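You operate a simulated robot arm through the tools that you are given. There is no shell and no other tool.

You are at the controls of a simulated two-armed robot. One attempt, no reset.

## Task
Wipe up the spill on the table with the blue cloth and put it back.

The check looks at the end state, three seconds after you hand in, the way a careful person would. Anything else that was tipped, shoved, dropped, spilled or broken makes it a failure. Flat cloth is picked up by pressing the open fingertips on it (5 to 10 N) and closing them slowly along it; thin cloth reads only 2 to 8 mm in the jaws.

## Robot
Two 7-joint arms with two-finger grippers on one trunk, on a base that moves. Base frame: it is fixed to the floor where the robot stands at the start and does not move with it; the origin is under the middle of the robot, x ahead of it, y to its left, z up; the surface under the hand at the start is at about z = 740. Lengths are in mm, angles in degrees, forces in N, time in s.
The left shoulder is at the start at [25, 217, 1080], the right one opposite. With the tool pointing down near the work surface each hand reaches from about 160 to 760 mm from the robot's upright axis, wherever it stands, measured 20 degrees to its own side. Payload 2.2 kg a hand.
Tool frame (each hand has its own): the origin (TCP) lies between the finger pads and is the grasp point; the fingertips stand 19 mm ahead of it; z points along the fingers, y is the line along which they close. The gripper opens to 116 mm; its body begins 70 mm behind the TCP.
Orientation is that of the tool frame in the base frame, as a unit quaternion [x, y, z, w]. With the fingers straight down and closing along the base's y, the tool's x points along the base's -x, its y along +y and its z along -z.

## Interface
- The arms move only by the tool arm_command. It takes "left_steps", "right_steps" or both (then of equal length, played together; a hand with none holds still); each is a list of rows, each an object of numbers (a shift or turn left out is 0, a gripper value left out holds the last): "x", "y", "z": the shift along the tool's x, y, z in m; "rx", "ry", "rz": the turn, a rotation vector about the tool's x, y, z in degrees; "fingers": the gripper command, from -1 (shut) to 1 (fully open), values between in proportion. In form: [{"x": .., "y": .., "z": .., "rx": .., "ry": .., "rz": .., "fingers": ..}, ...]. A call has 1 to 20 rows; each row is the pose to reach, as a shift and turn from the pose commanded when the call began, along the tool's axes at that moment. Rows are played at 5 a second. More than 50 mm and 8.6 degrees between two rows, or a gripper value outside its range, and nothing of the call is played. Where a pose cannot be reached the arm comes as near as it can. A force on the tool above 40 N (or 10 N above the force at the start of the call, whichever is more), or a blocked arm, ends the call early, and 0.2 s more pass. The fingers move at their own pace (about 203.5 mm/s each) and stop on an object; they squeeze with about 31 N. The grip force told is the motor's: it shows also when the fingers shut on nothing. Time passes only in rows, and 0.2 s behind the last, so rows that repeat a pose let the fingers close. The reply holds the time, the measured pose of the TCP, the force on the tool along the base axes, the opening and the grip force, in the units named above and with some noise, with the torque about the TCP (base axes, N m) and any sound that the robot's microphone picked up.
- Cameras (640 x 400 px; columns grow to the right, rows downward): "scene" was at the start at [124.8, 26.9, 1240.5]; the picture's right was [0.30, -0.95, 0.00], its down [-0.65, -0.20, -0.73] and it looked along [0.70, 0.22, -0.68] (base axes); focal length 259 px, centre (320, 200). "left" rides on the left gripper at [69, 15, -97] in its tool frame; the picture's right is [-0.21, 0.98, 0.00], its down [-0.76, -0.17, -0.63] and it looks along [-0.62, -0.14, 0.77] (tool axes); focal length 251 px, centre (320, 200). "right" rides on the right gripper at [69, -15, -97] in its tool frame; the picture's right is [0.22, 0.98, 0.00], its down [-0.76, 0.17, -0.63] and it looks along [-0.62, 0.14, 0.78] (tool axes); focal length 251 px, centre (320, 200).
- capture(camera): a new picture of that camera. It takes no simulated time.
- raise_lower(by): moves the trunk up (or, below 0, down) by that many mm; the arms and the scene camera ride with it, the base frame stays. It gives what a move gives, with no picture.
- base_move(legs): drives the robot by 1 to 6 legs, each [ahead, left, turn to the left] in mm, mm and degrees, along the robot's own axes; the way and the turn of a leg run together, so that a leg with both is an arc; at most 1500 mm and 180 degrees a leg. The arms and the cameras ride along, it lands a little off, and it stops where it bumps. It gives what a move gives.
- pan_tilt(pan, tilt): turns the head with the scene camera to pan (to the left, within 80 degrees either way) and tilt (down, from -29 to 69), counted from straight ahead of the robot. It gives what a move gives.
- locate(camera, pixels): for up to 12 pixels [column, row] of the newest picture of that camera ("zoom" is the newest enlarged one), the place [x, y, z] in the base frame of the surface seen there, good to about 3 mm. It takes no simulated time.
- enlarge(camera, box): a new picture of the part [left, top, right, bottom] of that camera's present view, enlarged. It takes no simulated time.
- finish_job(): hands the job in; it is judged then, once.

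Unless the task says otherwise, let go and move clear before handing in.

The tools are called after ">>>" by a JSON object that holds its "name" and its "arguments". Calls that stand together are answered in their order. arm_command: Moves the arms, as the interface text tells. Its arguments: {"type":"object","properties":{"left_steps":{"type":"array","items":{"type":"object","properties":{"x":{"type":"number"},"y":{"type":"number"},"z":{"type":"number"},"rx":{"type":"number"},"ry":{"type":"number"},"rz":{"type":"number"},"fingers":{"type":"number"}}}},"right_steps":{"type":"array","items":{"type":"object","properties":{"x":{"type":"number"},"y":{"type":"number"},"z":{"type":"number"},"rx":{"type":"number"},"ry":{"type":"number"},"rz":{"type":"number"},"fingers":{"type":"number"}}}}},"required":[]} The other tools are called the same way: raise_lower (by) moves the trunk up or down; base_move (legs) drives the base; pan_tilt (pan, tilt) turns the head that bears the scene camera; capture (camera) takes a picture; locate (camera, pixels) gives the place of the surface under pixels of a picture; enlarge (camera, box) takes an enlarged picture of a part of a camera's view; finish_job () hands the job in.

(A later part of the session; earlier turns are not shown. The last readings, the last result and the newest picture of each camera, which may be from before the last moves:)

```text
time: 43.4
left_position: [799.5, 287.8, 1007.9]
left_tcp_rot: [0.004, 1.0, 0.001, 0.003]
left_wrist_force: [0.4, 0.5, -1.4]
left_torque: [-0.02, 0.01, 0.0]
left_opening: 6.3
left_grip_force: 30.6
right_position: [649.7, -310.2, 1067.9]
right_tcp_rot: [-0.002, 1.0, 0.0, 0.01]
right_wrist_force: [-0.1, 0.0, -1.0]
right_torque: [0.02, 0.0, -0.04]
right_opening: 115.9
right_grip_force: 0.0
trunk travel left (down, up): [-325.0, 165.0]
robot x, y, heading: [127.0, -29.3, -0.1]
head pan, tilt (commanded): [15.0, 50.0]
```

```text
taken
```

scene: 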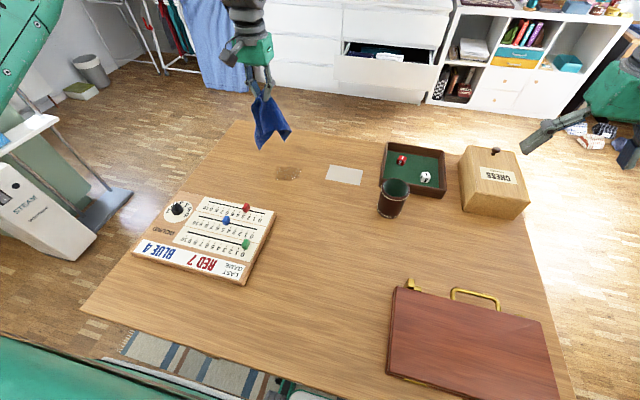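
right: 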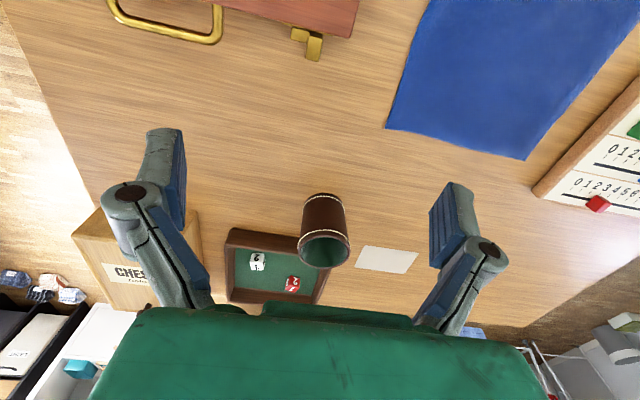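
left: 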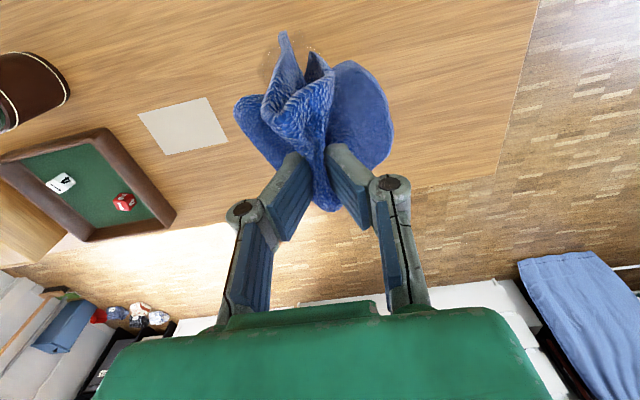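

The bundle is now above the spill at (800, 288, 1008), clear of the card. I'll raise the hand 80 mm and then lower the trunk 150 mm, which puts the shoulder at a better height for this long reach.

>>> {"name": "arm_command", "arguments": {"left_steps": [{"z": -0.03}, {"z": -0.06}, {"z": -0.08}, {"z": -0.08}]}}

>>> {"name": "raise_lower", "arguments": {"by": -150}}

>>> {"name": "capture", "arguments": {"camera": "scene"}}

```text
time: 44.4
left_position: [801.4, 287.0, 1088.9]
left_tcp_rot: [0.004, 1.0, 0.002, 0.003]
left_wrist_force: [0.1, -0.7, 0.9]
left_torque: [0.03, -0.01, 0.01]
left_opening: 6.0
left_grip_force: 30.8
right_position: [650.4, -308.9, 1067.0]
right_tcp_rot: [-0.002, 1.0, 0.0, 0.009]
right_wrist_force: [-0.9, 0.7, -0.2]
right_torque: [0.03, 0.0, 0.01]
right_opening: 115.8
right_grip_force: 0.0
trunk travel left (down, up): [-325.0, 165.0]
robot x, y, heading: [127.2, -32.4, -0.1]
head pan, tilt (commanded): [15.0, 50.0]
```

```text
time: 46.1
left_position: [799.9, 287.2, 938.4]
left_tcp_rot: [0.005, 1.0, 0.0, 0.004]
left_wrist_force: [0.3, -0.3, 0.3]
left_torque: [0.0, 0.06, -0.02]
left_opening: 5.9
left_grip_force: 30.4
right_position: [651.3, -309.7, 916.9]
right_tcp_rot: [-0.002, 1.0, -0.001, 0.01]
right_wrist_force: [-0.6, 0.0, 0.4]
right_torque: [0.03, 0.01, 0.01]
right_opening: 115.7
right_grip_force: 0.1
trunk travel left (down, up): [-175.0, 315.0]
robot x, y, heading: [129.8, -26.9, -0.1]
head pan, tilt (commanded): [15.0, 50.0]
```

```text
taken
```

scene: 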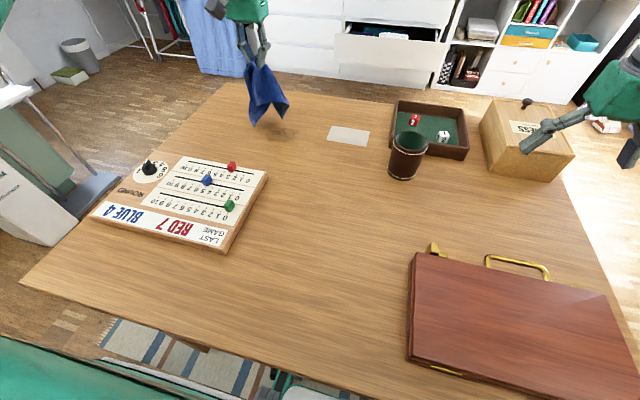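

The bundle hangs right over the stain (265, 125 in the scene). I'll lower to z ≈ 785 while drifting slightly toward the robot, so the cloth trails away from the card and the board.

>>> {"name": "arm_command", "arguments": {"left_steps": [{"z": 0.025}, {"z": 0.05}, {"z": 0.075}, {"z": 0.095, "x": 0.005}, {"z": 0.115, "x": 0.01}, {"z": 0.13, "x": 0.015}, {"z": 0.145, "x": 0.02}, {"z": 0.153, "x": 0.025}, {"z": 0.153, "x": 0.025}]}}

>>> {"name": "capture", "arguments": {"camera": "left"}}

>>> {"name": "capture", "arguments": {"camera": "scene"}}

```text
time: 48.1
left_position: [776.4, 289.6, 784.5]
left_tcp_rot: [0.005, 1.0, 0.001, 0.002]
left_wrist_force: [0.5, 0.1, 1.7]
left_torque: [0.02, 0.02, 0.01]
left_opening: 6.2
left_grip_force: 31.5
right_position: [649.8, -309.2, 916.2]
right_tcp_rot: [-0.003, 1.0, -0.001, 0.01]
right_wrist_force: [0.0, 0.1, 0.3]
right_torque: [0.03, -0.01, -0.02]
right_opening: 116.2
right_grip_force: 0.0
trunk travel left (down, up): [-175.0, 315.0]
robot x, y, heading: [128.6, -27.8, -0.1]
head pan, tilt (commanded): [15.0, 50.0]
```

```text
taken
```

left: 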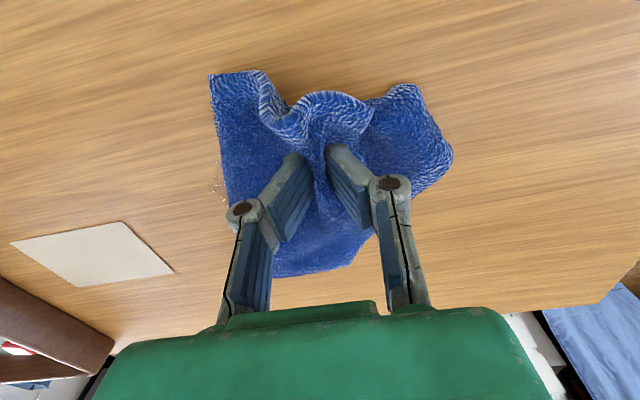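

```text
taken
```

scene: 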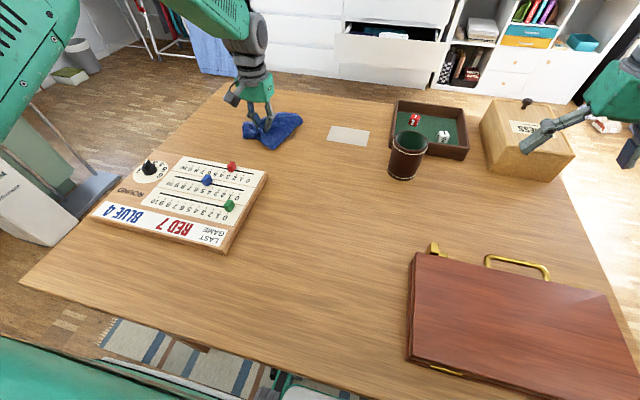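

The bundle covers most of the stain; a few glints are still showing at (218, 190) in the left view. I'll press down gently onto the cloth until I read about 8 N.

>>> {"name": "arm_command", "arguments": {"left_steps": [{"z": 0.004}, {"z": 0.008}, {"z": 0.012}, {"z": 0.015}, {"z": 0.015}]}}

```text
time: 49.3
left_position: [775.1, 288.0, 773.0]
left_tcp_rot: [0.005, 1.0, 0.001, 0.005]
left_wrist_force: [-2.5, 0.0, 15.4]
left_torque: [0.09, -0.05, 0.02]
left_opening: 5.9
left_grip_force: 31.0
right_position: [649.3, -310.0, 916.6]
right_tcp_rot: [-0.003, 1.0, 0.0, 0.012]
right_wrist_force: [-0.5, 0.1, -0.3]
right_torque: [0.0, -0.02, -0.04]
right_opening: 116.0
right_grip_force: 0.1
trunk travel left (down, up): [-175.0, 315.0]
robot x, y, heading: [127.7, -27.8, 0.2]
head pan, tilt (commanded): [15.0, 50.0]
```

15 N is a bit firm, so I'll ease off slightly and make slow strokes. The first runs to the right along x ≈ 776, then it comes back along x ≈ 798.

>>> {"name": "arm_command", "arguments": {"left_steps": [{"z": -0.0015}, {"y": -0.012, "z": -0.0015}, {"y": -0.024, "z": -0.0015}, {"y": -0.036, "z": -0.0015}, {"y": -0.048, "z": -0.0015}, {"y": -0.06, "z": -0.0015}, {"y": -0.072, "z": -0.0015}, {"y": -0.082, "z": -0.0015}, {"x": -0.01, "y": -0.082, "z": -0.0015}, {"x": -0.022, "y": -0.082, "z": -0.0015}, {"x": -0.022, "y": -0.07, "z": -0.0015}, {"x": -0.022, "y": -0.058, "z": -0.0015}, {"x": -0.022, "y": -0.046, "z": -0.0015}, {"x": -0.022, "y": -0.034, "z": -0.0015}, {"x": -0.022, "y": -0.022, "z": -0.0015}, {"x": -0.022, "y": -0.01, "z": -0.0015}, {"x": -0.022, "y": 0.002, "z": -0.0015}, {"x": -0.022, "y": 0.014, "z": -0.0015}, {"x": -0.022, "y": 0.02, "z": -0.0015}]}}

>>> {"name": "capture", "arguments": {"camera": "left"}}

>>> {"name": "enlarge", "arguments": {"camera": "scene", "box": [180, 80, 380, 205]}}

```text
time: 53.3
left_position: [798.1, 307.7, 773.7]
left_tcp_rot: [0.005, 1.0, 0.001, 0.003]
left_wrist_force: [0.2, -0.9, 3.4]
left_torque: [0.01, -0.04, 0.01]
left_opening: 6.3
left_grip_force: 30.6
right_position: [650.9, -310.0, 915.8]
right_tcp_rot: [-0.003, 1.0, -0.001, 0.01]
right_wrist_force: [0.2, -0.1, 0.3]
right_torque: [0.0, -0.01, -0.01]
right_opening: 116.0
right_grip_force: 0.0
trunk travel left (down, up): [-175.0, 315.0]
robot x, y, heading: [129.2, -26.4, 0.3]
head pan, tilt (commanded): [15.0, 50.0]
```

```text
taken
```

left: 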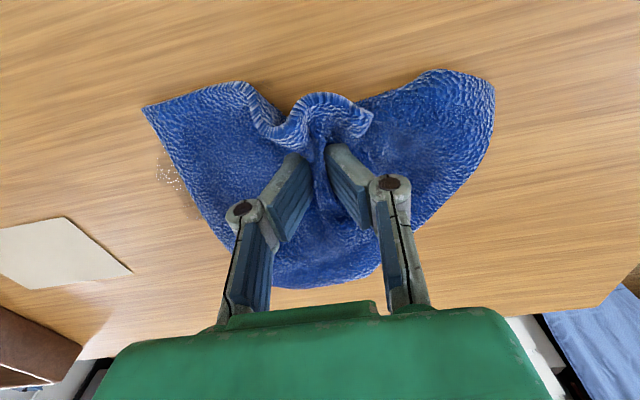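

```text
3.20 times, centred on (280, 142) of scene
```

zoom: 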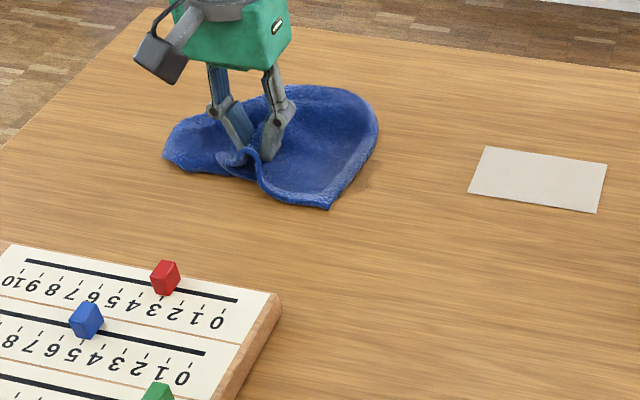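

The cloth has spread out nicely, with remaining wet traces near (165, 172) and (190, 205) in the left view. I'll locate those and press a bit more for the next strokes.

>>> {"name": "locate", "arguments": {"camera": "left", "pixels": [[165, 172], [190, 207], [175, 190], [145, 108], [130, 270], [65, 218], [285, 285], [495, 100]]}}

>>> {"name": "arm_command", "arguments": {"left_steps": [{"x": -0.006, "z": 0.002}, {"x": -0.014, "z": 0.004}, {"x": -0.022, "z": 0.005}, {"x": -0.022, "z": 0.005}]}}

```text
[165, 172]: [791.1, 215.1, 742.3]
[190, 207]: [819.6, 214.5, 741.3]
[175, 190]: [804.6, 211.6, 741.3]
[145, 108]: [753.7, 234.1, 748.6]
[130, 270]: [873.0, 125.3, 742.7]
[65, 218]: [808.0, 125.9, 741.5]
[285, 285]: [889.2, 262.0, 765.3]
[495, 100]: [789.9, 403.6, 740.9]
```

```text
time: 54.3
left_position: [819.5, 307.9, 769.3]
left_tcp_rot: [0.004, 1.0, 0.002, 0.005]
left_wrist_force: [-4.1, 1.4, 14.1]
left_torque: [0.18, -0.03, 0.03]
left_opening: 5.9
left_grip_force: 30.8
right_position: [648.9, -309.6, 916.5]
right_tcp_rot: [-0.003, 1.0, -0.001, 0.01]
right_wrist_force: [0.9, 0.4, -0.8]
right_torque: [0.02, -0.01, 0.0]
right_opening: 115.9
right_grip_force: 0.1
trunk travel left (down, up): [-175.0, 315.0]
robot x, y, heading: [125.5, -32.9, 0.0]
head pan, tilt (commanded): [15.0, 50.0]
```

The remaining wet edge is at x 790–820, y ≈ 212, and the card's nearest edge is at y ≈ 126. I'll stroke right along x ≈ 820, but only to y ≈ 222 at first, and then check the clearance to the card.

>>> {"name": "arm_command", "arguments": {"left_steps": [{"z": -0.001}, {"y": -0.012, "z": -0.001}, {"y": -0.024, "z": -0.001}, {"y": -0.036, "z": -0.001}, {"y": -0.048, "z": -0.001}, {"y": -0.06, "z": -0.001}, {"y": -0.072, "z": -0.001}, {"y": -0.084, "z": -0.001}, {"y": -0.084, "z": -0.001}]}}

>>> {"name": "capture", "arguments": {"camera": "left"}}

>>> {"name": "enlarge", "arguments": {"camera": "scene", "box": [180, 80, 380, 205]}}

```text
time: 56.3
left_position: [820.5, 222.6, 768.1]
left_tcp_rot: [0.004, 1.0, 0.001, 0.004]
left_wrist_force: [0.5, 3.0, 6.3]
left_torque: [0.08, -0.07, 0.01]
left_opening: 5.8
left_grip_force: 31.0
right_position: [650.6, -310.5, 916.6]
right_tcp_rot: [-0.002, 1.0, -0.001, 0.01]
right_wrist_force: [0.0, 0.0, 0.2]
right_torque: [0.01, 0.03, 0.0]
right_opening: 116.0
right_grip_force: 0.0
trunk travel left (down, up): [-175.0, 315.0]
robot x, y, heading: [130.8, -28.9, 0.0]
head pan, tilt (commanded): [15.0, 50.0]
```

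```text
taken
```

left: 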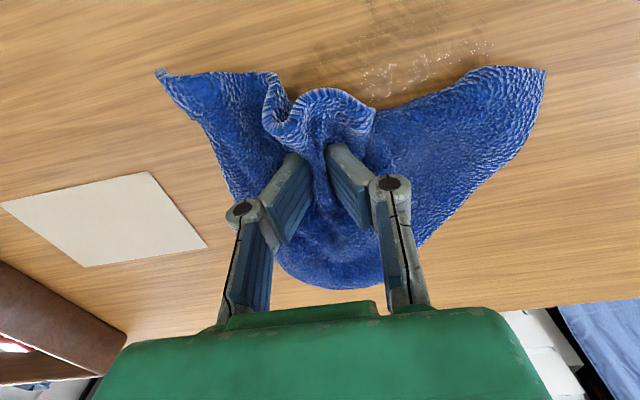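

```text
3.20 times, centred on (280, 142) of scene
```

zoom: 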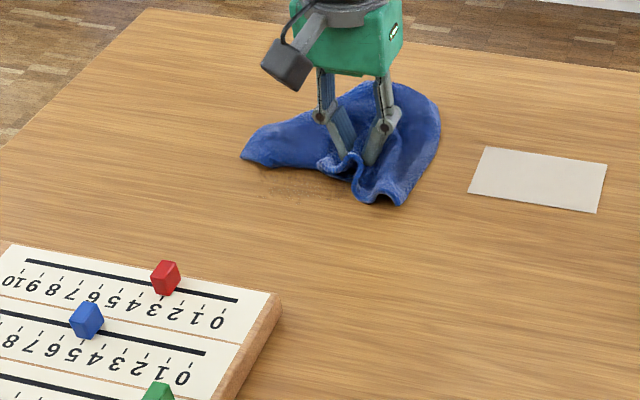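

The card hasn't moved, but wet traces show behind the stroke at (310–490, 10–100) in the left view, which is the near side of the stain. I'll enlarge and locate them.

>>> {"name": "enlarge", "arguments": {"camera": "left", "box": [280, 0, 520, 150]}}

>>> {"name": "locate", "arguments": {"camera": "left", "pixels": [[310, 45], [370, 20], [385, 70], [440, 60], [490, 45], [370, 100], [460, 20], [400, 5]]}}

```text
2.67 times, centred on (400, 75) of left
```

zoom: 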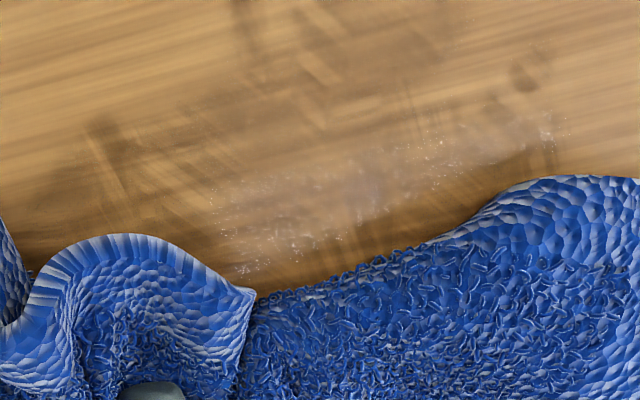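

```text
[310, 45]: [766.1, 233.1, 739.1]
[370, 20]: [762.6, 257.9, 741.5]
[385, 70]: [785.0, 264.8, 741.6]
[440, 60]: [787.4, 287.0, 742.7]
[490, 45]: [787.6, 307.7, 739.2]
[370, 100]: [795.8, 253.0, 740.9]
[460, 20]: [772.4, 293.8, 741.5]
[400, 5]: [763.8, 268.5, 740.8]
```

The remaining glints lie at x 780–800, y 250–307, where the earlier return stroke pressed only lightly. I'll press about 1.5 mm more and stroke back left along x ≈ 802, then right along x ≈ 788.

>>> {"name": "arm_command", "arguments": {"left_steps": [{"z": 0.0015}, {"x": 0.01, "z": 0.0015}, {"x": 0.018, "z": 0.0015}, {"x": 0.018, "y": 0.012, "z": 0.0015}, {"x": 0.018, "y": 0.024, "z": 0.0015}, {"x": 0.018, "y": 0.036, "z": 0.0015}, {"x": 0.018, "y": 0.048, "z": 0.0015}, {"x": 0.018, "y": 0.06, "z": 0.0015}, {"x": 0.018, "y": 0.072, "z": 0.0015}, {"x": 0.018, "y": 0.084, "z": 0.0015}, {"x": 0.018, "y": 0.09, "z": 0.0015}, {"x": 0.032, "y": 0.09, "z": 0.0015}, {"x": 0.032, "y": 0.078, "z": 0.0015}, {"x": 0.032, "y": 0.066, "z": 0.0015}, {"x": 0.032, "y": 0.054, "z": 0.0015}, {"x": 0.032, "y": 0.042, "z": 0.0015}, {"x": 0.032, "y": 0.03, "z": 0.0015}, {"x": 0.032, "y": 0.018, "z": 0.0015}, {"x": 0.032, "y": 0.006, "z": 0.0015}, {"x": 0.032, "y": -0.006, "z": 0.0015}]}}

>>> {"name": "capture", "arguments": {"camera": "left"}}

>>> {"name": "enlarge", "arguments": {"camera": "scene", "box": [180, 80, 380, 205]}}

```text
time: 60.5
left_position: [788.6, 217.8, 765.6]
left_tcp_rot: [0.005, 1.0, 0.0, 0.004]
left_wrist_force: [-0.2, 3.1, 10.1]
left_torque: [0.18, -0.08, 0.05]
left_opening: 6.0
left_grip_force: 31.0
right_position: [649.1, -309.6, 917.0]
right_tcp_rot: [-0.003, 1.0, -0.001, 0.01]
right_wrist_force: [0.8, 0.2, 0.6]
right_torque: [0.01, 0.01, 0.03]
right_opening: 116.0
right_grip_force: 0.0
trunk travel left (down, up): [-175.0, 315.0]
robot x, y, heading: [125.8, -29.4, -0.3]
head pan, tilt (commanded): [15.0, 50.0]
```

```text
taken
```

left: 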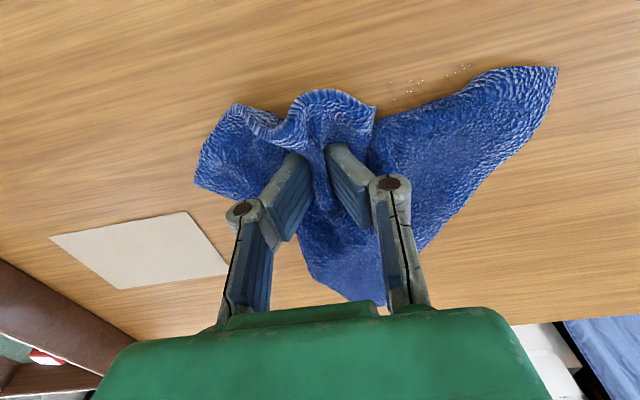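

```text
3.20 times, centred on (280, 142) of scene
```

zoom: 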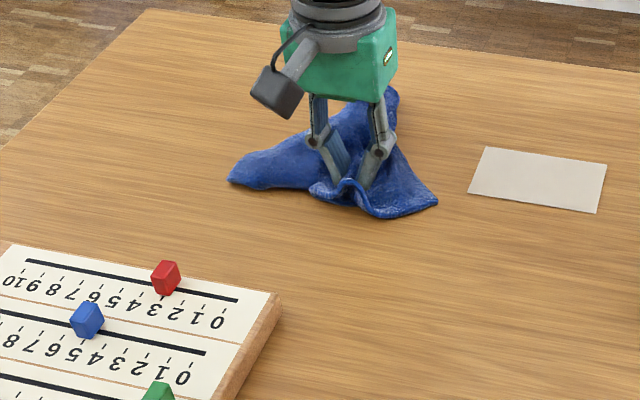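

The stain is shrinking; only a thin line of beads is left at (390–470, 65–100) in the left view. I'll locate it and stroke along there, then lift to inspect what is under the cloth.

>>> {"name": "locate", "arguments": {"camera": "left", "pixels": [[390, 97], [420, 80], [465, 66], [195, 185], [230, 275]]}}

>>> {"name": "arm_command", "arguments": {"left_steps": [{"x": 0.01}, {"x": 0.02}, {"x": 0.02, "y": 0.012}, {"x": 0.02, "y": 0.024}, {"x": 0.02, "y": 0.036}, {"x": 0.02, "y": 0.048}, {"x": 0.02, "y": 0.06}, {"x": 0.02, "y": 0.072}, {"x": 0.02, "y": 0.084}, {"x": 0.02, "y": 0.094}, {"x": 0.01, "y": 0.094}, {"x": 0.005, "y": 0.082}, {"x": 0.005, "y": 0.07}, {"x": 0.005, "y": 0.058}, {"x": 0.005, "y": 0.046}, {"x": 0.005, "y": 0.034}, {"x": 0.005, "y": 0.022}, {"x": 0.005, "y": 0.01}, {"x": 0.005, "y": -0.002}]}}

>>> {"name": "capture", "arguments": {"camera": "left"}}

```text
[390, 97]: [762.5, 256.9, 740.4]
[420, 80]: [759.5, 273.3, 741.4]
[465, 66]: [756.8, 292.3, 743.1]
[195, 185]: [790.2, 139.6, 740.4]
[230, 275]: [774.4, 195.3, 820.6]
```

```text
time: 64.5
left_position: [782.4, 215.2, 765.8]
left_tcp_rot: [0.004, 1.0, 0.001, 0.003]
left_wrist_force: [0.4, 3.7, 7.7]
left_torque: [0.17, -0.07, 0.0]
left_opening: 6.1
left_grip_force: 31.0
right_position: [650.3, -309.8, 916.1]
right_tcp_rot: [-0.003, 1.0, -0.001, 0.009]
right_wrist_force: [0.1, 0.6, 0.4]
right_torque: [0.02, -0.01, -0.01]
right_opening: 115.9
right_grip_force: 0.1
trunk travel left (down, up): [-175.0, 315.0]
robot x, y, heading: [127.0, -27.5, -0.0]
head pan, tilt (commanded): [15.0, 50.0]
```

```text
taken
```

left: 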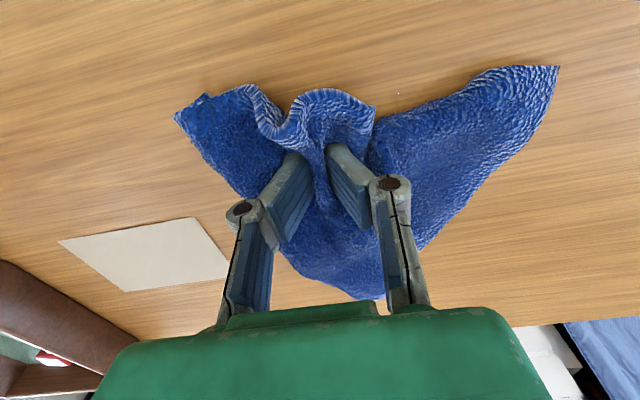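

Only one bead is left on that side, at (397, 93). I'll lift the cloth and move it left a bit to see the whole stain area.

>>> {"name": "arm_command", "arguments": {"left_steps": [{"z": -0.02}, {"z": -0.05}, {"z": -0.08}, {"z": -0.11}, {"z": -0.14}, {"z": -0.165}, {"z": -0.165, "y": 0.03}, {"z": -0.165, "y": 0.06}, {"z": -0.165, "y": 0.09}, {"z": -0.165, "y": 0.12}, {"z": -0.165, "y": 0.15}, {"z": -0.165, "y": 0.15}]}}

>>> {"name": "capture", "arguments": {"camera": "left"}}

>>> {"name": "enlarge", "arguments": {"camera": "scene", "box": [200, 80, 400, 205]}}

```text
time: 67.1
left_position: [783.3, 366.6, 931.9]
left_tcp_rot: [0.004, 1.0, 0.001, 0.003]
left_wrist_force: [-0.5, 0.1, -1.1]
left_torque: [0.02, 0.03, -0.02]
left_opening: 6.1
left_grip_force: 30.7
right_position: [650.1, -308.9, 916.9]
right_tcp_rot: [-0.002, 1.0, -0.002, 0.009]
right_wrist_force: [-0.2, 1.2, -0.4]
right_torque: [0.03, 0.02, -0.01]
right_opening: 115.9
right_grip_force: 0.1
trunk travel left (down, up): [-175.0, 315.0]
robot x, y, heading: [130.5, -32.0, -0.2]
head pan, tilt (commanded): [15.0, 50.0]
```

```text
taken
```

left: 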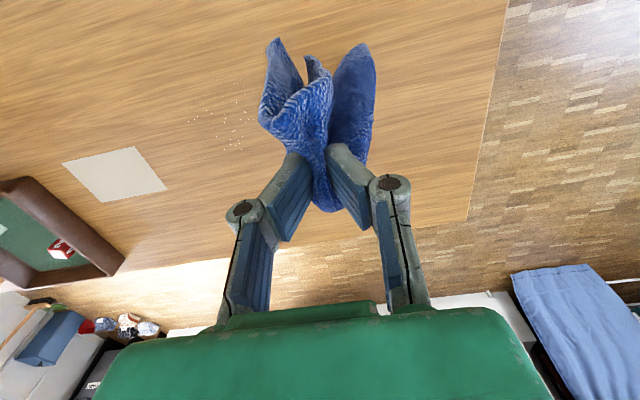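

```text
3.20 times, centred on (300, 142) of scene
```

zoom: 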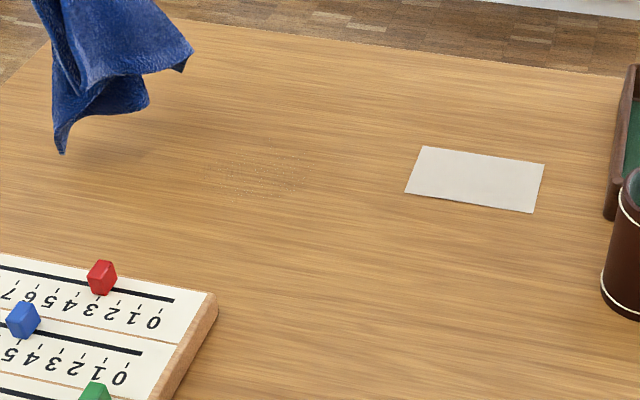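

The stain is reduced to faint scattered beads at about (190–245, 85–150) in the left view. I'll enlarge and locate exactly what is left.

>>> {"name": "enlarge", "arguments": {"camera": "left", "box": [140, 60, 300, 160]}}

>>> {"name": "locate", "arguments": {"camera": "zoom", "pixels": [[190, 245], [250, 200], [400, 110], [300, 160], [340, 330], [400, 300], [440, 230], [360, 220], [420, 360]]}}

```text
4.00 times, centred on (220, 110) of left
```

zoom: 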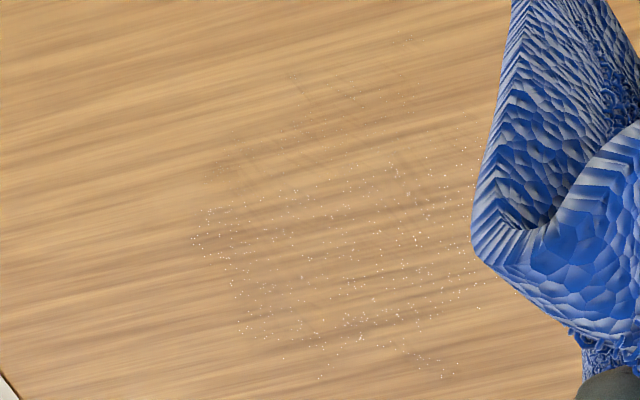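

```text
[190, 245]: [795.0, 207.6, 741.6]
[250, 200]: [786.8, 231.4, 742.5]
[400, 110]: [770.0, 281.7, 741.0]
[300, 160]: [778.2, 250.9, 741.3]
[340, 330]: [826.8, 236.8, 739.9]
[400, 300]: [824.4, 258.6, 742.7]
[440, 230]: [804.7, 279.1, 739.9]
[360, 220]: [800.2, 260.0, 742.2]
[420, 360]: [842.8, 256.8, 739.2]
```

Scattered fine beads remain over x 765–845, y 205–300, densest around (827, 240). I'll nudge the base 20 mm ahead for better reach, re-land the cloth at the far left of the area, and wipe again with a steadier press.

>>> {"name": "base_move", "arguments": {"legs": [[20, 0, 0]]}}

>>> {"name": "arm_command", "arguments": {"left_steps": [{"x": -0.01, "y": -0.02, "z": 0.01}, {"x": -0.02, "y": -0.04, "z": 0.03}, {"x": -0.03, "y": -0.06, "z": 0.055}, {"x": -0.034, "y": -0.06, "z": 0.08}, {"x": -0.034, "y": -0.06, "z": 0.105}, {"x": -0.034, "y": -0.06, "z": 0.125}, {"x": -0.034, "y": -0.06, "z": 0.14}, {"x": -0.034, "y": -0.06, "z": 0.152}, {"x": -0.034, "y": -0.06, "z": 0.152}]}}

>>> {"name": "capture", "arguments": {"camera": "left"}}

```text
time: 67.9
left_position: [801.8, 366.6, 930.6]
left_tcp_rot: [0.004, 1.0, 0.001, 0.002]
left_wrist_force: [-0.9, -1.0, -0.3]
left_torque: [0.05, -0.03, 0.0]
left_opening: 6.1
left_grip_force: 31.2
right_position: [670.6, -308.7, 917.6]
right_tcp_rot: [-0.002, 1.0, -0.001, 0.011]
right_wrist_force: [0.6, 0.3, 0.3]
right_torque: [-0.03, -0.01, -0.01]
right_opening: 115.8
right_grip_force: 0.1
trunk travel left (down, up): [-175.0, 315.0]
robot x, y, heading: [148.9, -30.4, -0.0]
head pan, tilt (commanded): [15.0, 50.0]
```

```text
time: 69.9
left_position: [835.2, 306.9, 781.9]
left_tcp_rot: [0.005, 1.0, 0.001, 0.006]
left_wrist_force: [0.2, 1.1, 2.1]
left_torque: [0.02, -0.03, 0.0]
left_opening: 6.1
left_grip_force: 31.0
right_position: [667.2, -309.1, 918.4]
right_tcp_rot: [-0.002, 1.0, -0.001, 0.011]
right_wrist_force: [-0.3, -0.9, -0.5]
right_torque: [0.01, -0.01, -0.01]
right_opening: 115.7
right_grip_force: 0.0
trunk travel left (down, up): [-175.0, 315.0]
robot x, y, heading: [150.2, -28.9, 0.1]
head pan, tilt (commanded): [15.0, 50.0]
```

```text
taken
```

left: 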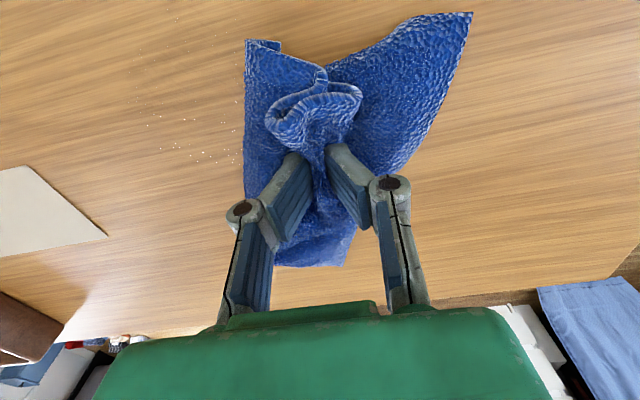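

The cloth has landed at (835, 307), and the beads are visible to its right at (150–240, 60–160). I'll press down and check the force.

>>> {"name": "arm_command", "arguments": {"left_steps": [{"z": 0.004}, {"z": 0.008}, {"z": 0.012}, {"z": 0.012}]}}

```text
time: 70.9
left_position: [835.6, 305.3, 774.2]
left_tcp_rot: [0.004, 1.0, 0.002, 0.008]
left_wrist_force: [1.8, 4.4, 26.1]
left_torque: [-0.02, 0.01, 0.01]
left_opening: 6.1
left_grip_force: 31.1
right_position: [665.7, -311.6, 918.8]
right_tcp_rot: [-0.002, 1.0, 0.001, 0.012]
right_wrist_force: [-0.2, 0.4, 0.7]
right_torque: [0.01, 0.02, -0.01]
right_opening: 116.1
right_grip_force: 0.1
trunk travel left (down, up): [-175.0, 315.0]
robot x, y, heading: [149.9, -28.0, -0.2]
head pan, tilt (commanded): [15.0, 50.0]
```

26 N is too firm for a thick wad, so I'll ease 2.5 mm and stroke right along x ≈ 836 to y ≈ 220, then back left along x ≈ 822.

>>> {"name": "arm_command", "arguments": {"left_steps": [{"z": -0.0025}, {"y": -0.012, "z": -0.0025}, {"y": -0.024, "z": -0.0025}, {"y": -0.036, "z": -0.0025}, {"y": -0.048, "z": -0.002}, {"y": -0.06, "z": -0.002}, {"y": -0.072, "z": -0.0015}, {"y": -0.084, "z": -0.001}, {"x": 0.014, "y": -0.084, "z": -0.001}, {"x": 0.014, "y": -0.072, "z": -0.001}, {"x": 0.014, "y": -0.06, "z": -0.001}, {"x": 0.014, "y": -0.048, "z": -0.001}, {"x": 0.014, "y": -0.036, "z": -0.001}, {"x": 0.014, "y": -0.024, "z": -0.001}, {"x": 0.014, "y": -0.012, "z": -0.001}, {"x": 0.014, "y": 0.0, "z": -0.001}, {"x": 0.014, "y": 0.006, "z": -0.001}]}}

>>> {"name": "capture", "arguments": {"camera": "left"}}

```text
time: 74.5
left_position: [820.0, 310.9, 773.3]
left_tcp_rot: [0.004, 1.0, 0.002, 0.005]
left_wrist_force: [0.2, -7.9, 23.7]
left_torque: [-0.27, 0.09, -0.03]
left_opening: 6.0
left_grip_force: 30.9
right_position: [665.8, -311.7, 918.1]
right_tcp_rot: [-0.002, 1.0, 0.0, 0.012]
right_wrist_force: [-0.1, 0.5, 0.5]
right_torque: [0.0, 0.01, 0.02]
right_opening: 115.8
right_grip_force: 0.0
trunk travel left (down, up): [-175.0, 315.0]
robot x, y, heading: [141.9, -27.9, 0.1]
head pan, tilt (commanded): [15.0, 50.0]
```

```text
taken
```

left: 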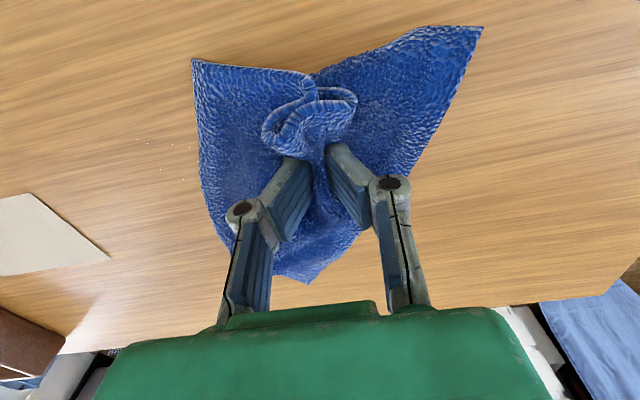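

The far side is cleaner, and a few beads remain around (140–190, 105–175). I'll keep going with a stroke along x ≈ 808 to y ≈ 207 and back along x ≈ 794, pressing slightly less.

>>> {"name": "arm_command", "arguments": {"left_steps": [{"x": 0.012, "z": -0.001}, {"x": 0.012, "y": -0.012, "z": -0.001}, {"x": 0.012, "y": -0.024, "z": -0.001}, {"x": 0.012, "y": -0.036, "z": -0.001}, {"x": 0.012, "y": -0.048, "z": -0.001}, {"x": 0.012, "y": -0.06, "z": -0.001}, {"x": 0.012, "y": -0.072, "z": -0.001}, {"x": 0.012, "y": -0.084, "z": -0.001}, {"x": 0.012, "y": -0.096, "z": -0.001}, {"x": 0.012, "y": -0.106, "z": -0.001}, {"x": 0.026, "y": -0.106, "z": -0.001}, {"x": 0.026, "y": -0.094, "z": -0.001}, {"x": 0.026, "y": -0.082, "z": -0.001}, {"x": 0.026, "y": -0.07, "z": -0.001}, {"x": 0.026, "y": -0.058, "z": -0.001}, {"x": 0.026, "y": -0.046, "z": -0.001}, {"x": 0.026, "y": -0.034, "z": -0.001}, {"x": 0.026, "y": -0.022, "z": -0.001}, {"x": 0.026, "y": -0.01, "z": -0.001}, {"x": 0.026, "y": 0.002, "z": -0.001}]}}

>>> {"name": "capture", "arguments": {"camera": "left"}}

>>> {"name": "enlarge", "arguments": {"camera": "scene", "box": [180, 80, 380, 205]}}

```text
time: 78.7
left_position: [793.2, 314.7, 774.1]
left_tcp_rot: [0.004, 1.0, 0.002, 0.005]
left_wrist_force: [-0.6, -7.2, 21.8]
left_torque: [-0.21, 0.03, 0.01]
left_opening: 6.2
left_grip_force: 31.3
right_position: [667.1, -311.4, 918.8]
right_tcp_rot: [-0.002, 1.0, 0.0, 0.012]
right_wrist_force: [0.1, -0.4, 1.4]
right_torque: [-0.01, 0.04, 0.01]
right_opening: 116.0
right_grip_force: 0.0
trunk travel left (down, up): [-175.0, 315.0]
robot x, y, heading: [149.6, -30.0, 0.2]
head pan, tilt (commanded): [15.0, 50.0]
```

```text
taken
```

left: 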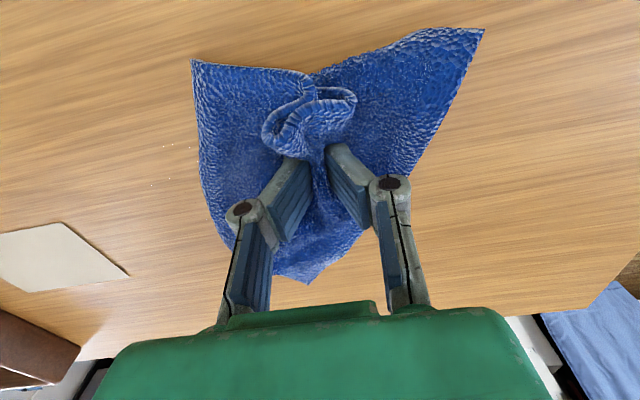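

```text
3.20 times, centred on (280, 142) of scene
```

zoom: 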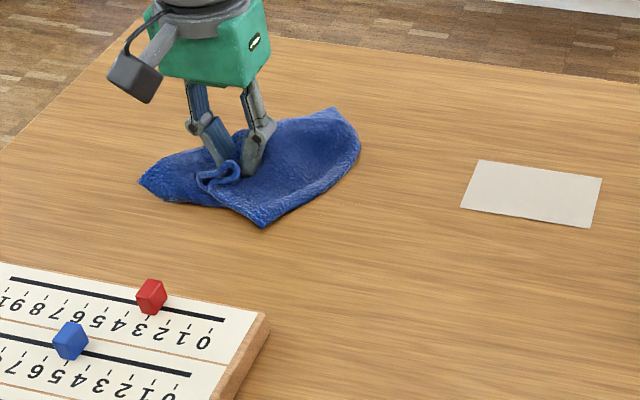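

Very few beads are left in view, around (150–170, 145–185). I'll locate them, then stroke along x ≈ 780 reaching a little further right, and back along x ≈ 766.

>>> {"name": "locate", "arguments": {"camera": "left", "pixels": [[168, 148], [152, 185], [170, 180], [130, 275], [60, 223]]}}

>>> {"name": "arm_command", "arguments": {"left_steps": [{"x": 0.013, "z": -0.0005}, {"x": 0.013, "y": -0.012, "z": -0.0005}, {"x": 0.013, "y": -0.024, "z": -0.0005}, {"x": 0.013, "y": -0.036, "z": -0.0005}, {"x": 0.013, "y": -0.048, "z": -0.0005}, {"x": 0.013, "y": -0.06, "z": -0.0005}, {"x": 0.013, "y": -0.072, "z": -0.0005}, {"x": 0.013, "y": -0.084, "z": -0.0005}, {"x": 0.013, "y": -0.096, "z": -0.0005}, {"x": 0.013, "y": -0.108, "z": -0.0005}, {"x": 0.026, "y": -0.108, "z": -0.0005}, {"x": 0.026, "y": -0.096, "z": -0.0005}, {"x": 0.026, "y": -0.084, "z": -0.0005}, {"x": 0.026, "y": -0.072, "z": -0.0005}, {"x": 0.026, "y": -0.06, "z": -0.0005}, {"x": 0.026, "y": -0.048, "z": -0.0005}, {"x": 0.026, "y": -0.036, "z": -0.0005}, {"x": 0.026, "y": -0.024, "z": -0.0005}, {"x": 0.026, "y": -0.012, "z": -0.0005}, {"x": 0.026, "y": 0.0, "z": -0.0005}]}}

>>> {"name": "capture", "arguments": {"camera": "left"}}

>>> {"name": "enlarge", "arguments": {"camera": "scene", "box": [180, 80, 380, 205]}}

```text
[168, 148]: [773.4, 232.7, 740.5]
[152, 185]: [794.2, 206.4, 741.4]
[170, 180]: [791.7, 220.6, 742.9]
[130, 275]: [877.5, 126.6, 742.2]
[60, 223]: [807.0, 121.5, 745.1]
```

```text
time: 82.9
left_position: [769.1, 313.8, 772.6]
left_tcp_rot: [0.004, 1.0, 0.001, 0.006]
left_wrist_force: [-0.3, -6.2, 19.4]
left_torque: [-0.17, 0.04, -0.01]
left_opening: 6.0
left_grip_force: 30.7
right_position: [665.4, -311.0, 918.0]
right_tcp_rot: [-0.003, 1.0, -0.001, 0.012]
right_wrist_force: [0.1, 1.0, -0.4]
right_torque: [0.0, -0.01, 0.01]
right_opening: 115.7
right_grip_force: 0.1
trunk travel left (down, up): [-175.0, 315.0]
robot x, y, heading: [145.7, -29.0, 0.2]
head pan, tilt (commanded): [15.0, 50.0]
```

```text
taken
```

left: 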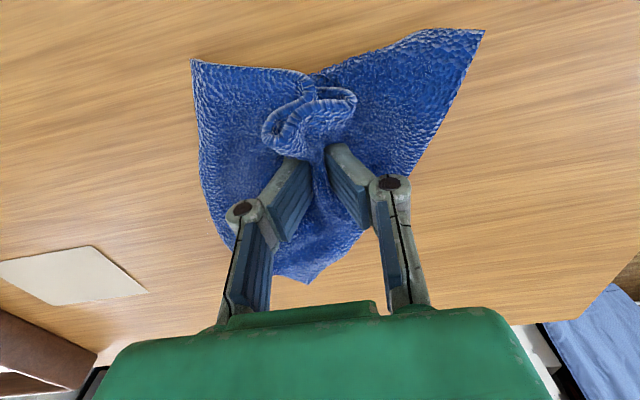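

```text
3.20 times, centred on (280, 142) of scene
```

zoom: 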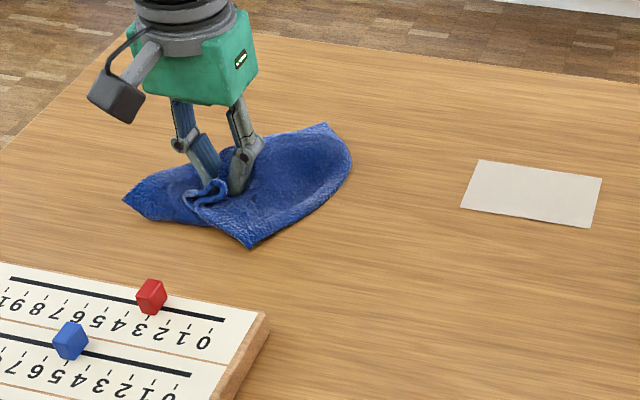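

No beads are visible in either view now. I'll lift the cloth and move it left to inspect the whole area.

>>> {"name": "arm_command", "arguments": {"left_steps": [{"z": -0.02}, {"z": -0.05}, {"z": -0.08}, {"z": -0.11}, {"z": -0.14}, {"z": -0.165}, {"z": -0.165, "y": 0.02}, {"z": -0.165, "y": 0.045}, {"z": -0.165, "y": 0.07}, {"z": -0.165, "y": 0.07}]}}

>>> {"name": "enlarge", "arguments": {"camera": "left", "box": [80, 40, 320, 190]}}

>>> {"name": "enlarge", "arguments": {"camera": "scene", "box": [220, 90, 360, 178]}}

>>> {"name": "capture", "arguments": {"camera": "left"}}

```text
time: 85.1
left_position: [768.2, 385.2, 935.7]
left_tcp_rot: [0.005, 1.0, 0.001, 0.004]
left_wrist_force: [0.0, -0.8, -0.8]
left_torque: [0.03, 0.01, -0.01]
left_opening: 5.9
left_grip_force: 31.0
right_position: [666.5, -308.2, 919.0]
right_tcp_rot: [-0.002, 1.0, -0.002, 0.012]
right_wrist_force: [0.7, -0.1, -0.1]
right_torque: [0.05, 0.01, -0.03]
right_opening: 116.1
right_grip_force: 0.1
trunk travel left (down, up): [-175.0, 315.0]
robot x, y, heading: [146.2, -29.2, -0.2]
head pan, tilt (commanded): [15.0, 50.0]
```

```text
2.67 times, centred on (200, 115) of left
```

zoom: 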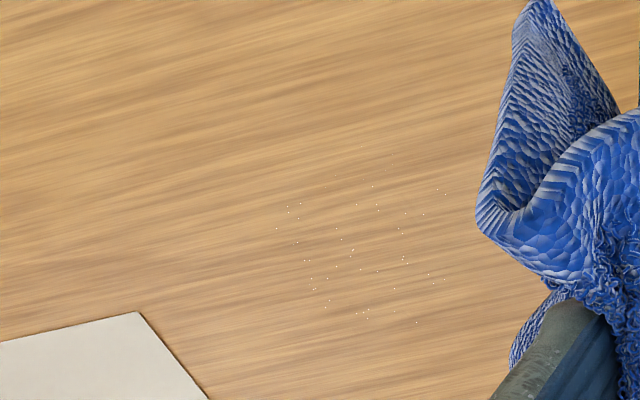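

```text
4.55 times, centred on (290, 134) of scene
```

zoom: 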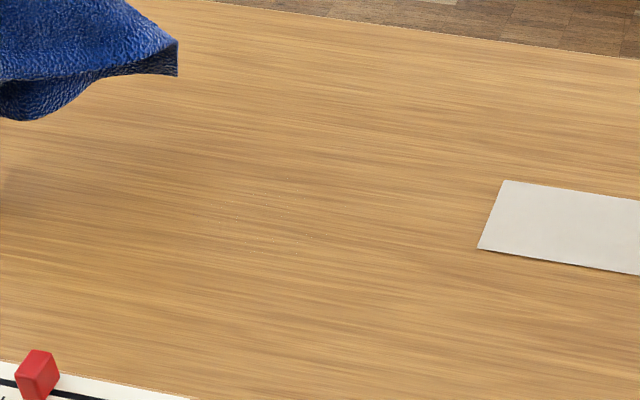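

```text
taken
```

left: 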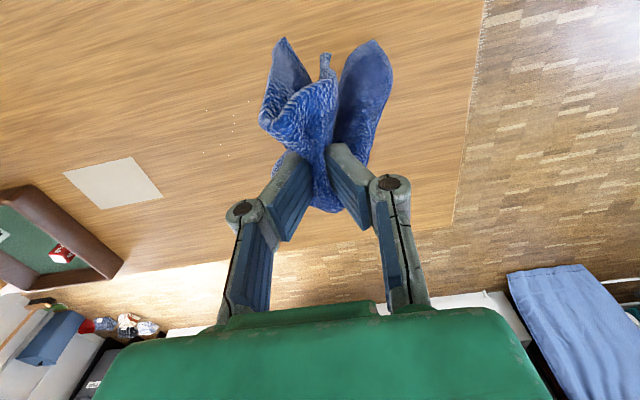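

Only a few dozen tiny beads are left. I'll locate their extent and do one more careful round of strokes there.

>>> {"name": "locate", "arguments": {"camera": "left", "pixels": [[184, 125], [247, 113], [236, 161], [220, 110], [204, 154], [245, 145], [212, 134], [187, 117]]}}

```text
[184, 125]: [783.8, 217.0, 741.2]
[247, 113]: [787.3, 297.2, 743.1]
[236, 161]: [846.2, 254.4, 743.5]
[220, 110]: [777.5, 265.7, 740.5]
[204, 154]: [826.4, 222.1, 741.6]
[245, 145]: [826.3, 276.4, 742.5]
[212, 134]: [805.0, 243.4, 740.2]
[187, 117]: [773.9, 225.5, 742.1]
```

The beads span x 773–847, y 215–298. I'll land the cloth again at the far left corner and run strokes along lanes between the earlier ones.

>>> {"name": "arm_command", "arguments": {"left_steps": [{"x": -0.015, "y": -0.015}, {"x": -0.035, "y": -0.035, "z": 0.01}, {"x": -0.055, "y": -0.055, "z": 0.03}, {"x": -0.075, "y": -0.07, "z": 0.055}, {"x": -0.075, "y": -0.075, "z": 0.08}, {"x": -0.075, "y": -0.075, "z": 0.105}, {"x": -0.075, "y": -0.075, "z": 0.13}, {"x": -0.075, "y": -0.075, "z": 0.15}, {"x": -0.075, "y": -0.075, "z": 0.157}, {"x": -0.075, "y": -0.075, "z": 0.16}, {"x": -0.075, "y": -0.075, "z": 0.16}]}}

>>> {"name": "capture", "arguments": {"camera": "left"}}

```text
time: 87.5
left_position: [844.0, 308.5, 776.8]
left_tcp_rot: [0.004, 1.0, 0.001, 0.005]
left_wrist_force: [-0.3, 0.0, 2.4]
left_torque: [0.03, -0.02, -0.03]
left_opening: 6.2
left_grip_force: 30.8
right_position: [667.5, -308.9, 918.5]
right_tcp_rot: [-0.002, 1.0, -0.001, 0.012]
right_wrist_force: [-0.2, 0.7, 0.4]
right_torque: [0.01, -0.01, 0.01]
right_opening: 115.9
right_grip_force: 0.2
trunk travel left (down, up): [-175.0, 315.0]
robot x, y, heading: [149.5, -28.0, -0.1]
head pan, tilt (commanded): [15.0, 50.0]
```

```text
taken
```

left: 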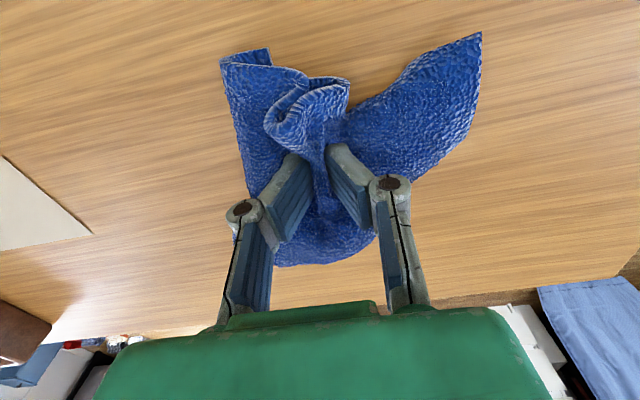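

There's light contact at 2.4 N. I'll press 5 mm further and stroke along x ≈ 844 to y ≈ 222, then back along x ≈ 830.

>>> {"name": "arm_command", "arguments": {"left_steps": [{"z": 0.003}, {"z": 0.005}, {"y": -0.012, "z": 0.005}, {"y": -0.024, "z": 0.005}, {"y": -0.036, "z": 0.0055}, {"y": -0.048, "z": 0.006}, {"y": -0.06, "z": 0.0065}, {"y": -0.072, "z": 0.007}, {"y": -0.084, "z": 0.007}, {"x": 0.007, "y": -0.088, "z": 0.007}, {"x": 0.014, "y": -0.088, "z": 0.007}, {"x": 0.014, "y": -0.076, "z": 0.007}, {"x": 0.014, "y": -0.064, "z": 0.007}, {"x": 0.014, "y": -0.052, "z": 0.007}, {"x": 0.014, "y": -0.04, "z": 0.007}, {"x": 0.014, "y": -0.028, "z": 0.007}, {"x": 0.014, "y": -0.016, "z": 0.007}, {"x": 0.014, "y": -0.004, "z": 0.007}, {"x": 0.014, "y": 0.004, "z": 0.007}]}}

>>> {"name": "capture", "arguments": {"camera": "left"}}

```text
time: 91.5
left_position: [829.8, 312.4, 768.2]
left_tcp_rot: [0.004, 1.0, 0.001, 0.004]
left_wrist_force: [0.3, -1.0, 2.2]
left_torque: [0.07, -0.02, -0.02]
left_opening: 5.8
left_grip_force: 31.1
right_position: [666.9, -308.3, 918.0]
right_tcp_rot: [-0.001, 1.0, -0.001, 0.011]
right_wrist_force: [0.5, -0.2, 0.0]
right_torque: [-0.02, -0.01, -0.03]
right_opening: 116.1
right_grip_force: 0.1
trunk travel left (down, up): [-175.0, 315.0]
robot x, y, heading: [149.8, -30.5, 0.1]
head pan, tilt (commanded): [15.0, 50.0]
```

```text
taken
```

left: 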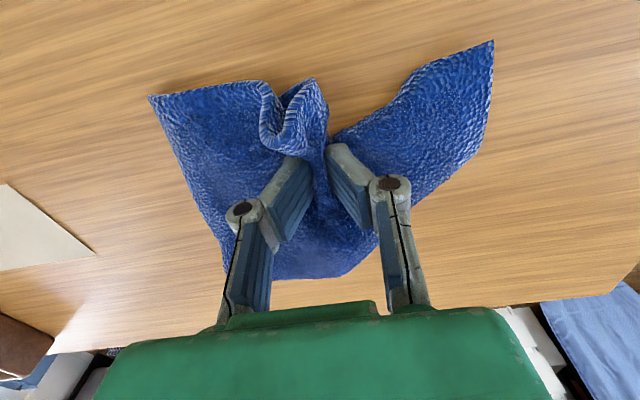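

The cloth has flattened, so the force fell to 2 N. I'll press 4 mm deeper and stroke along x ≈ 816, then x ≈ 802.

>>> {"name": "arm_command", "arguments": {"left_steps": [{"x": 0.007, "z": 0.002}, {"x": 0.014, "z": 0.004}, {"x": 0.014, "y": -0.012, "z": 0.004}, {"x": 0.014, "y": -0.024, "z": 0.004}, {"x": 0.014, "y": -0.036, "z": 0.004}, {"x": 0.014, "y": -0.048, "z": 0.004}, {"x": 0.014, "y": -0.06, "z": 0.004}, {"x": 0.014, "y": -0.072, "z": 0.004}, {"x": 0.014, "y": -0.084, "z": 0.004}, {"x": 0.014, "y": -0.096, "z": 0.004}, {"x": 0.028, "y": -0.102, "z": 0.004}, {"x": 0.028, "y": -0.09, "z": 0.004}, {"x": 0.028, "y": -0.078, "z": 0.004}, {"x": 0.028, "y": -0.066, "z": 0.004}, {"x": 0.028, "y": -0.054, "z": 0.004}, {"x": 0.028, "y": -0.042, "z": 0.004}, {"x": 0.028, "y": -0.03, "z": 0.004}, {"x": 0.028, "y": -0.018, "z": 0.004}, {"x": 0.028, "y": -0.006, "z": 0.004}, {"x": 0.028, "y": 0.0, "z": 0.004}]}}

>>> {"name": "capture", "arguments": {"camera": "left"}}

```text
time: 95.7
left_position: [802.0, 312.7, 766.1]
left_tcp_rot: [0.004, 1.0, 0.001, 0.004]
left_wrist_force: [-0.5, -2.8, 8.7]
left_torque: [0.02, -0.05, -0.06]
left_opening: 5.9
left_grip_force: 31.3
right_position: [666.8, -310.1, 917.7]
right_tcp_rot: [-0.002, 1.0, 0.0, 0.011]
right_wrist_force: [0.0, 0.0, -1.1]
right_torque: [-0.02, -0.02, -0.01]
right_opening: 116.1
right_grip_force: 0.1
trunk travel left (down, up): [-175.0, 315.0]
robot x, y, heading: [147.1, -29.3, 0.1]
head pan, tilt (commanded): [15.0, 50.0]
```

```text
taken
```

left: 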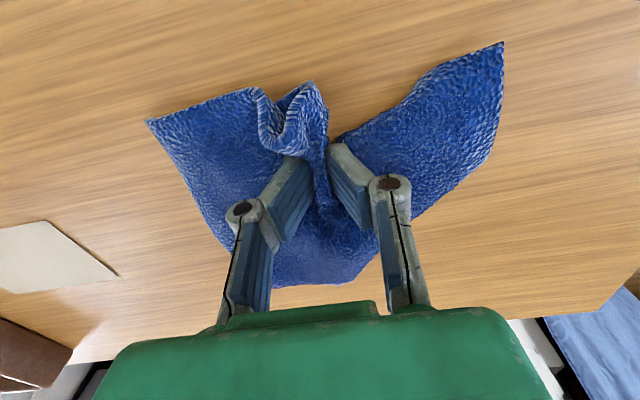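

There's a steady 8.7 N press and the card hasn't moved. I'll continue with strokes along x ≈ 788 and x ≈ 774.

>>> {"name": "arm_command", "arguments": {"left_steps": [{"x": 0.007}, {"x": 0.014, "y": -0.006}, {"x": 0.014, "y": -0.018}, {"x": 0.014, "y": -0.03}, {"x": 0.014, "y": -0.042}, {"x": 0.014, "y": -0.054}, {"x": 0.014, "y": -0.066}, {"x": 0.014, "y": -0.078}, {"x": 0.014, "y": -0.09}, {"x": 0.014, "y": -0.104}, {"x": 0.028, "y": -0.104}, {"x": 0.028, "y": -0.09}, {"x": 0.028, "y": -0.078}, {"x": 0.028, "y": -0.066}, {"x": 0.028, "y": -0.054}, {"x": 0.028, "y": -0.042}, {"x": 0.028, "y": -0.03}, {"x": 0.028, "y": -0.018}, {"x": 0.028, "y": -0.006}, {"x": 0.028, "y": 0.0}]}}

>>> {"name": "arm_command", "arguments": {"left_steps": [{"z": -0.02}, {"z": -0.05}, {"z": -0.08}, {"z": -0.11}, {"z": -0.14}, {"z": -0.17}, {"z": -0.17, "y": 0.02}, {"z": -0.17, "y": 0.045}, {"z": -0.17, "y": 0.07}, {"z": -0.17, "y": 0.07}]}}

>>> {"name": "enlarge", "arguments": {"camera": "left", "box": [80, 40, 320, 190]}}

>>> {"name": "capture", "arguments": {"camera": "left"}}

>>> {"name": "enlarge", "arguments": {"camera": "scene", "box": [220, 90, 360, 178]}}

```text
time: 99.9
left_position: [773.4, 313.0, 765.7]
left_tcp_rot: [0.005, 1.0, 0.002, 0.004]
left_wrist_force: [0.6, -3.6, 9.2]
left_torque: [0.03, -0.09, -0.05]
left_opening: 5.9
left_grip_force: 31.2
right_position: [666.3, -311.0, 918.0]
right_tcp_rot: [-0.003, 1.0, 0.0, 0.011]
right_wrist_force: [0.1, 0.3, -0.5]
right_torque: [0.03, 0.04, 0.01]
right_opening: 116.0
right_grip_force: 0.1
trunk travel left (down, up): [-175.0, 315.0]
robot x, y, heading: [147.3, -29.5, 0.0]
head pan, tilt (commanded): [15.0, 50.0]
```

```text
time: 102.1
left_position: [771.9, 384.8, 933.1]
left_tcp_rot: [0.005, 1.0, 0.001, 0.004]
left_wrist_force: [0.2, 0.5, 0.2]
left_torque: [0.03, 0.01, -0.01]
left_opening: 6.0
left_grip_force: 30.9
right_position: [668.0, -308.5, 918.1]
right_tcp_rot: [-0.003, 1.0, -0.002, 0.012]
right_wrist_force: [-0.1, 0.2, 0.0]
right_torque: [0.03, -0.01, 0.01]
right_opening: 115.9
right_grip_force: 0.1
trunk travel left (down, up): [-175.0, 315.0]
robot x, y, heading: [148.3, -29.2, -0.2]
head pan, tilt (commanded): [15.0, 50.0]
```

```text
2.67 times, centred on (200, 115) of left
```

zoom: 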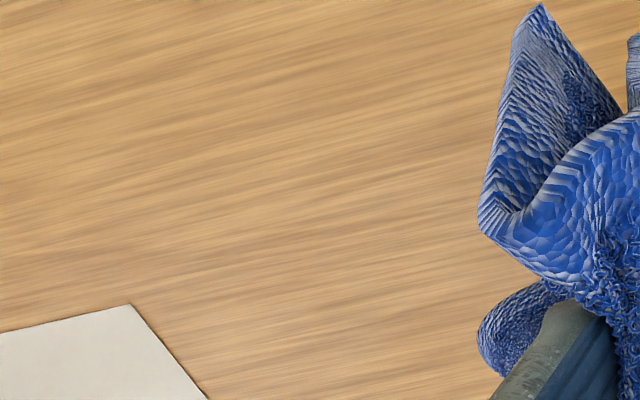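

```text
taken
```

left: 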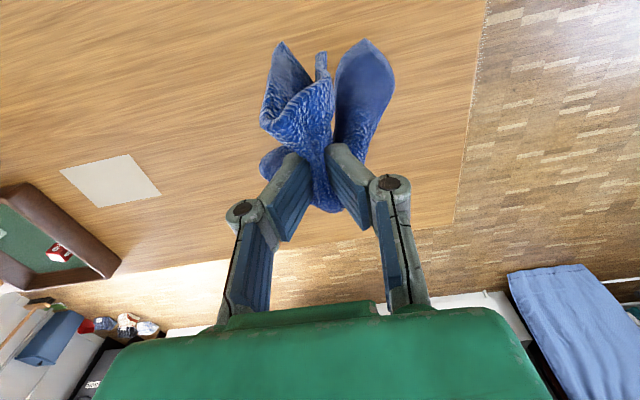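

```text
4.55 times, centred on (290, 134) of scene
```

zoom: 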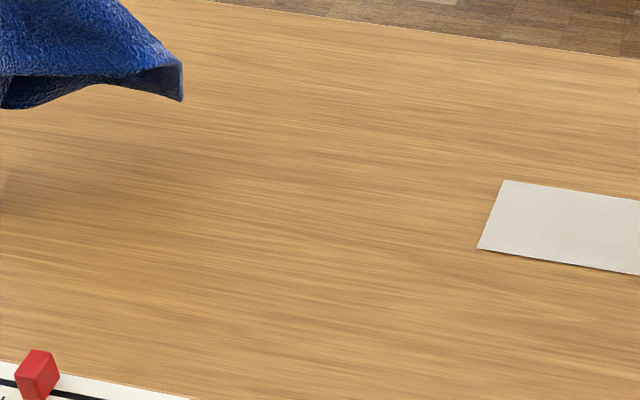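

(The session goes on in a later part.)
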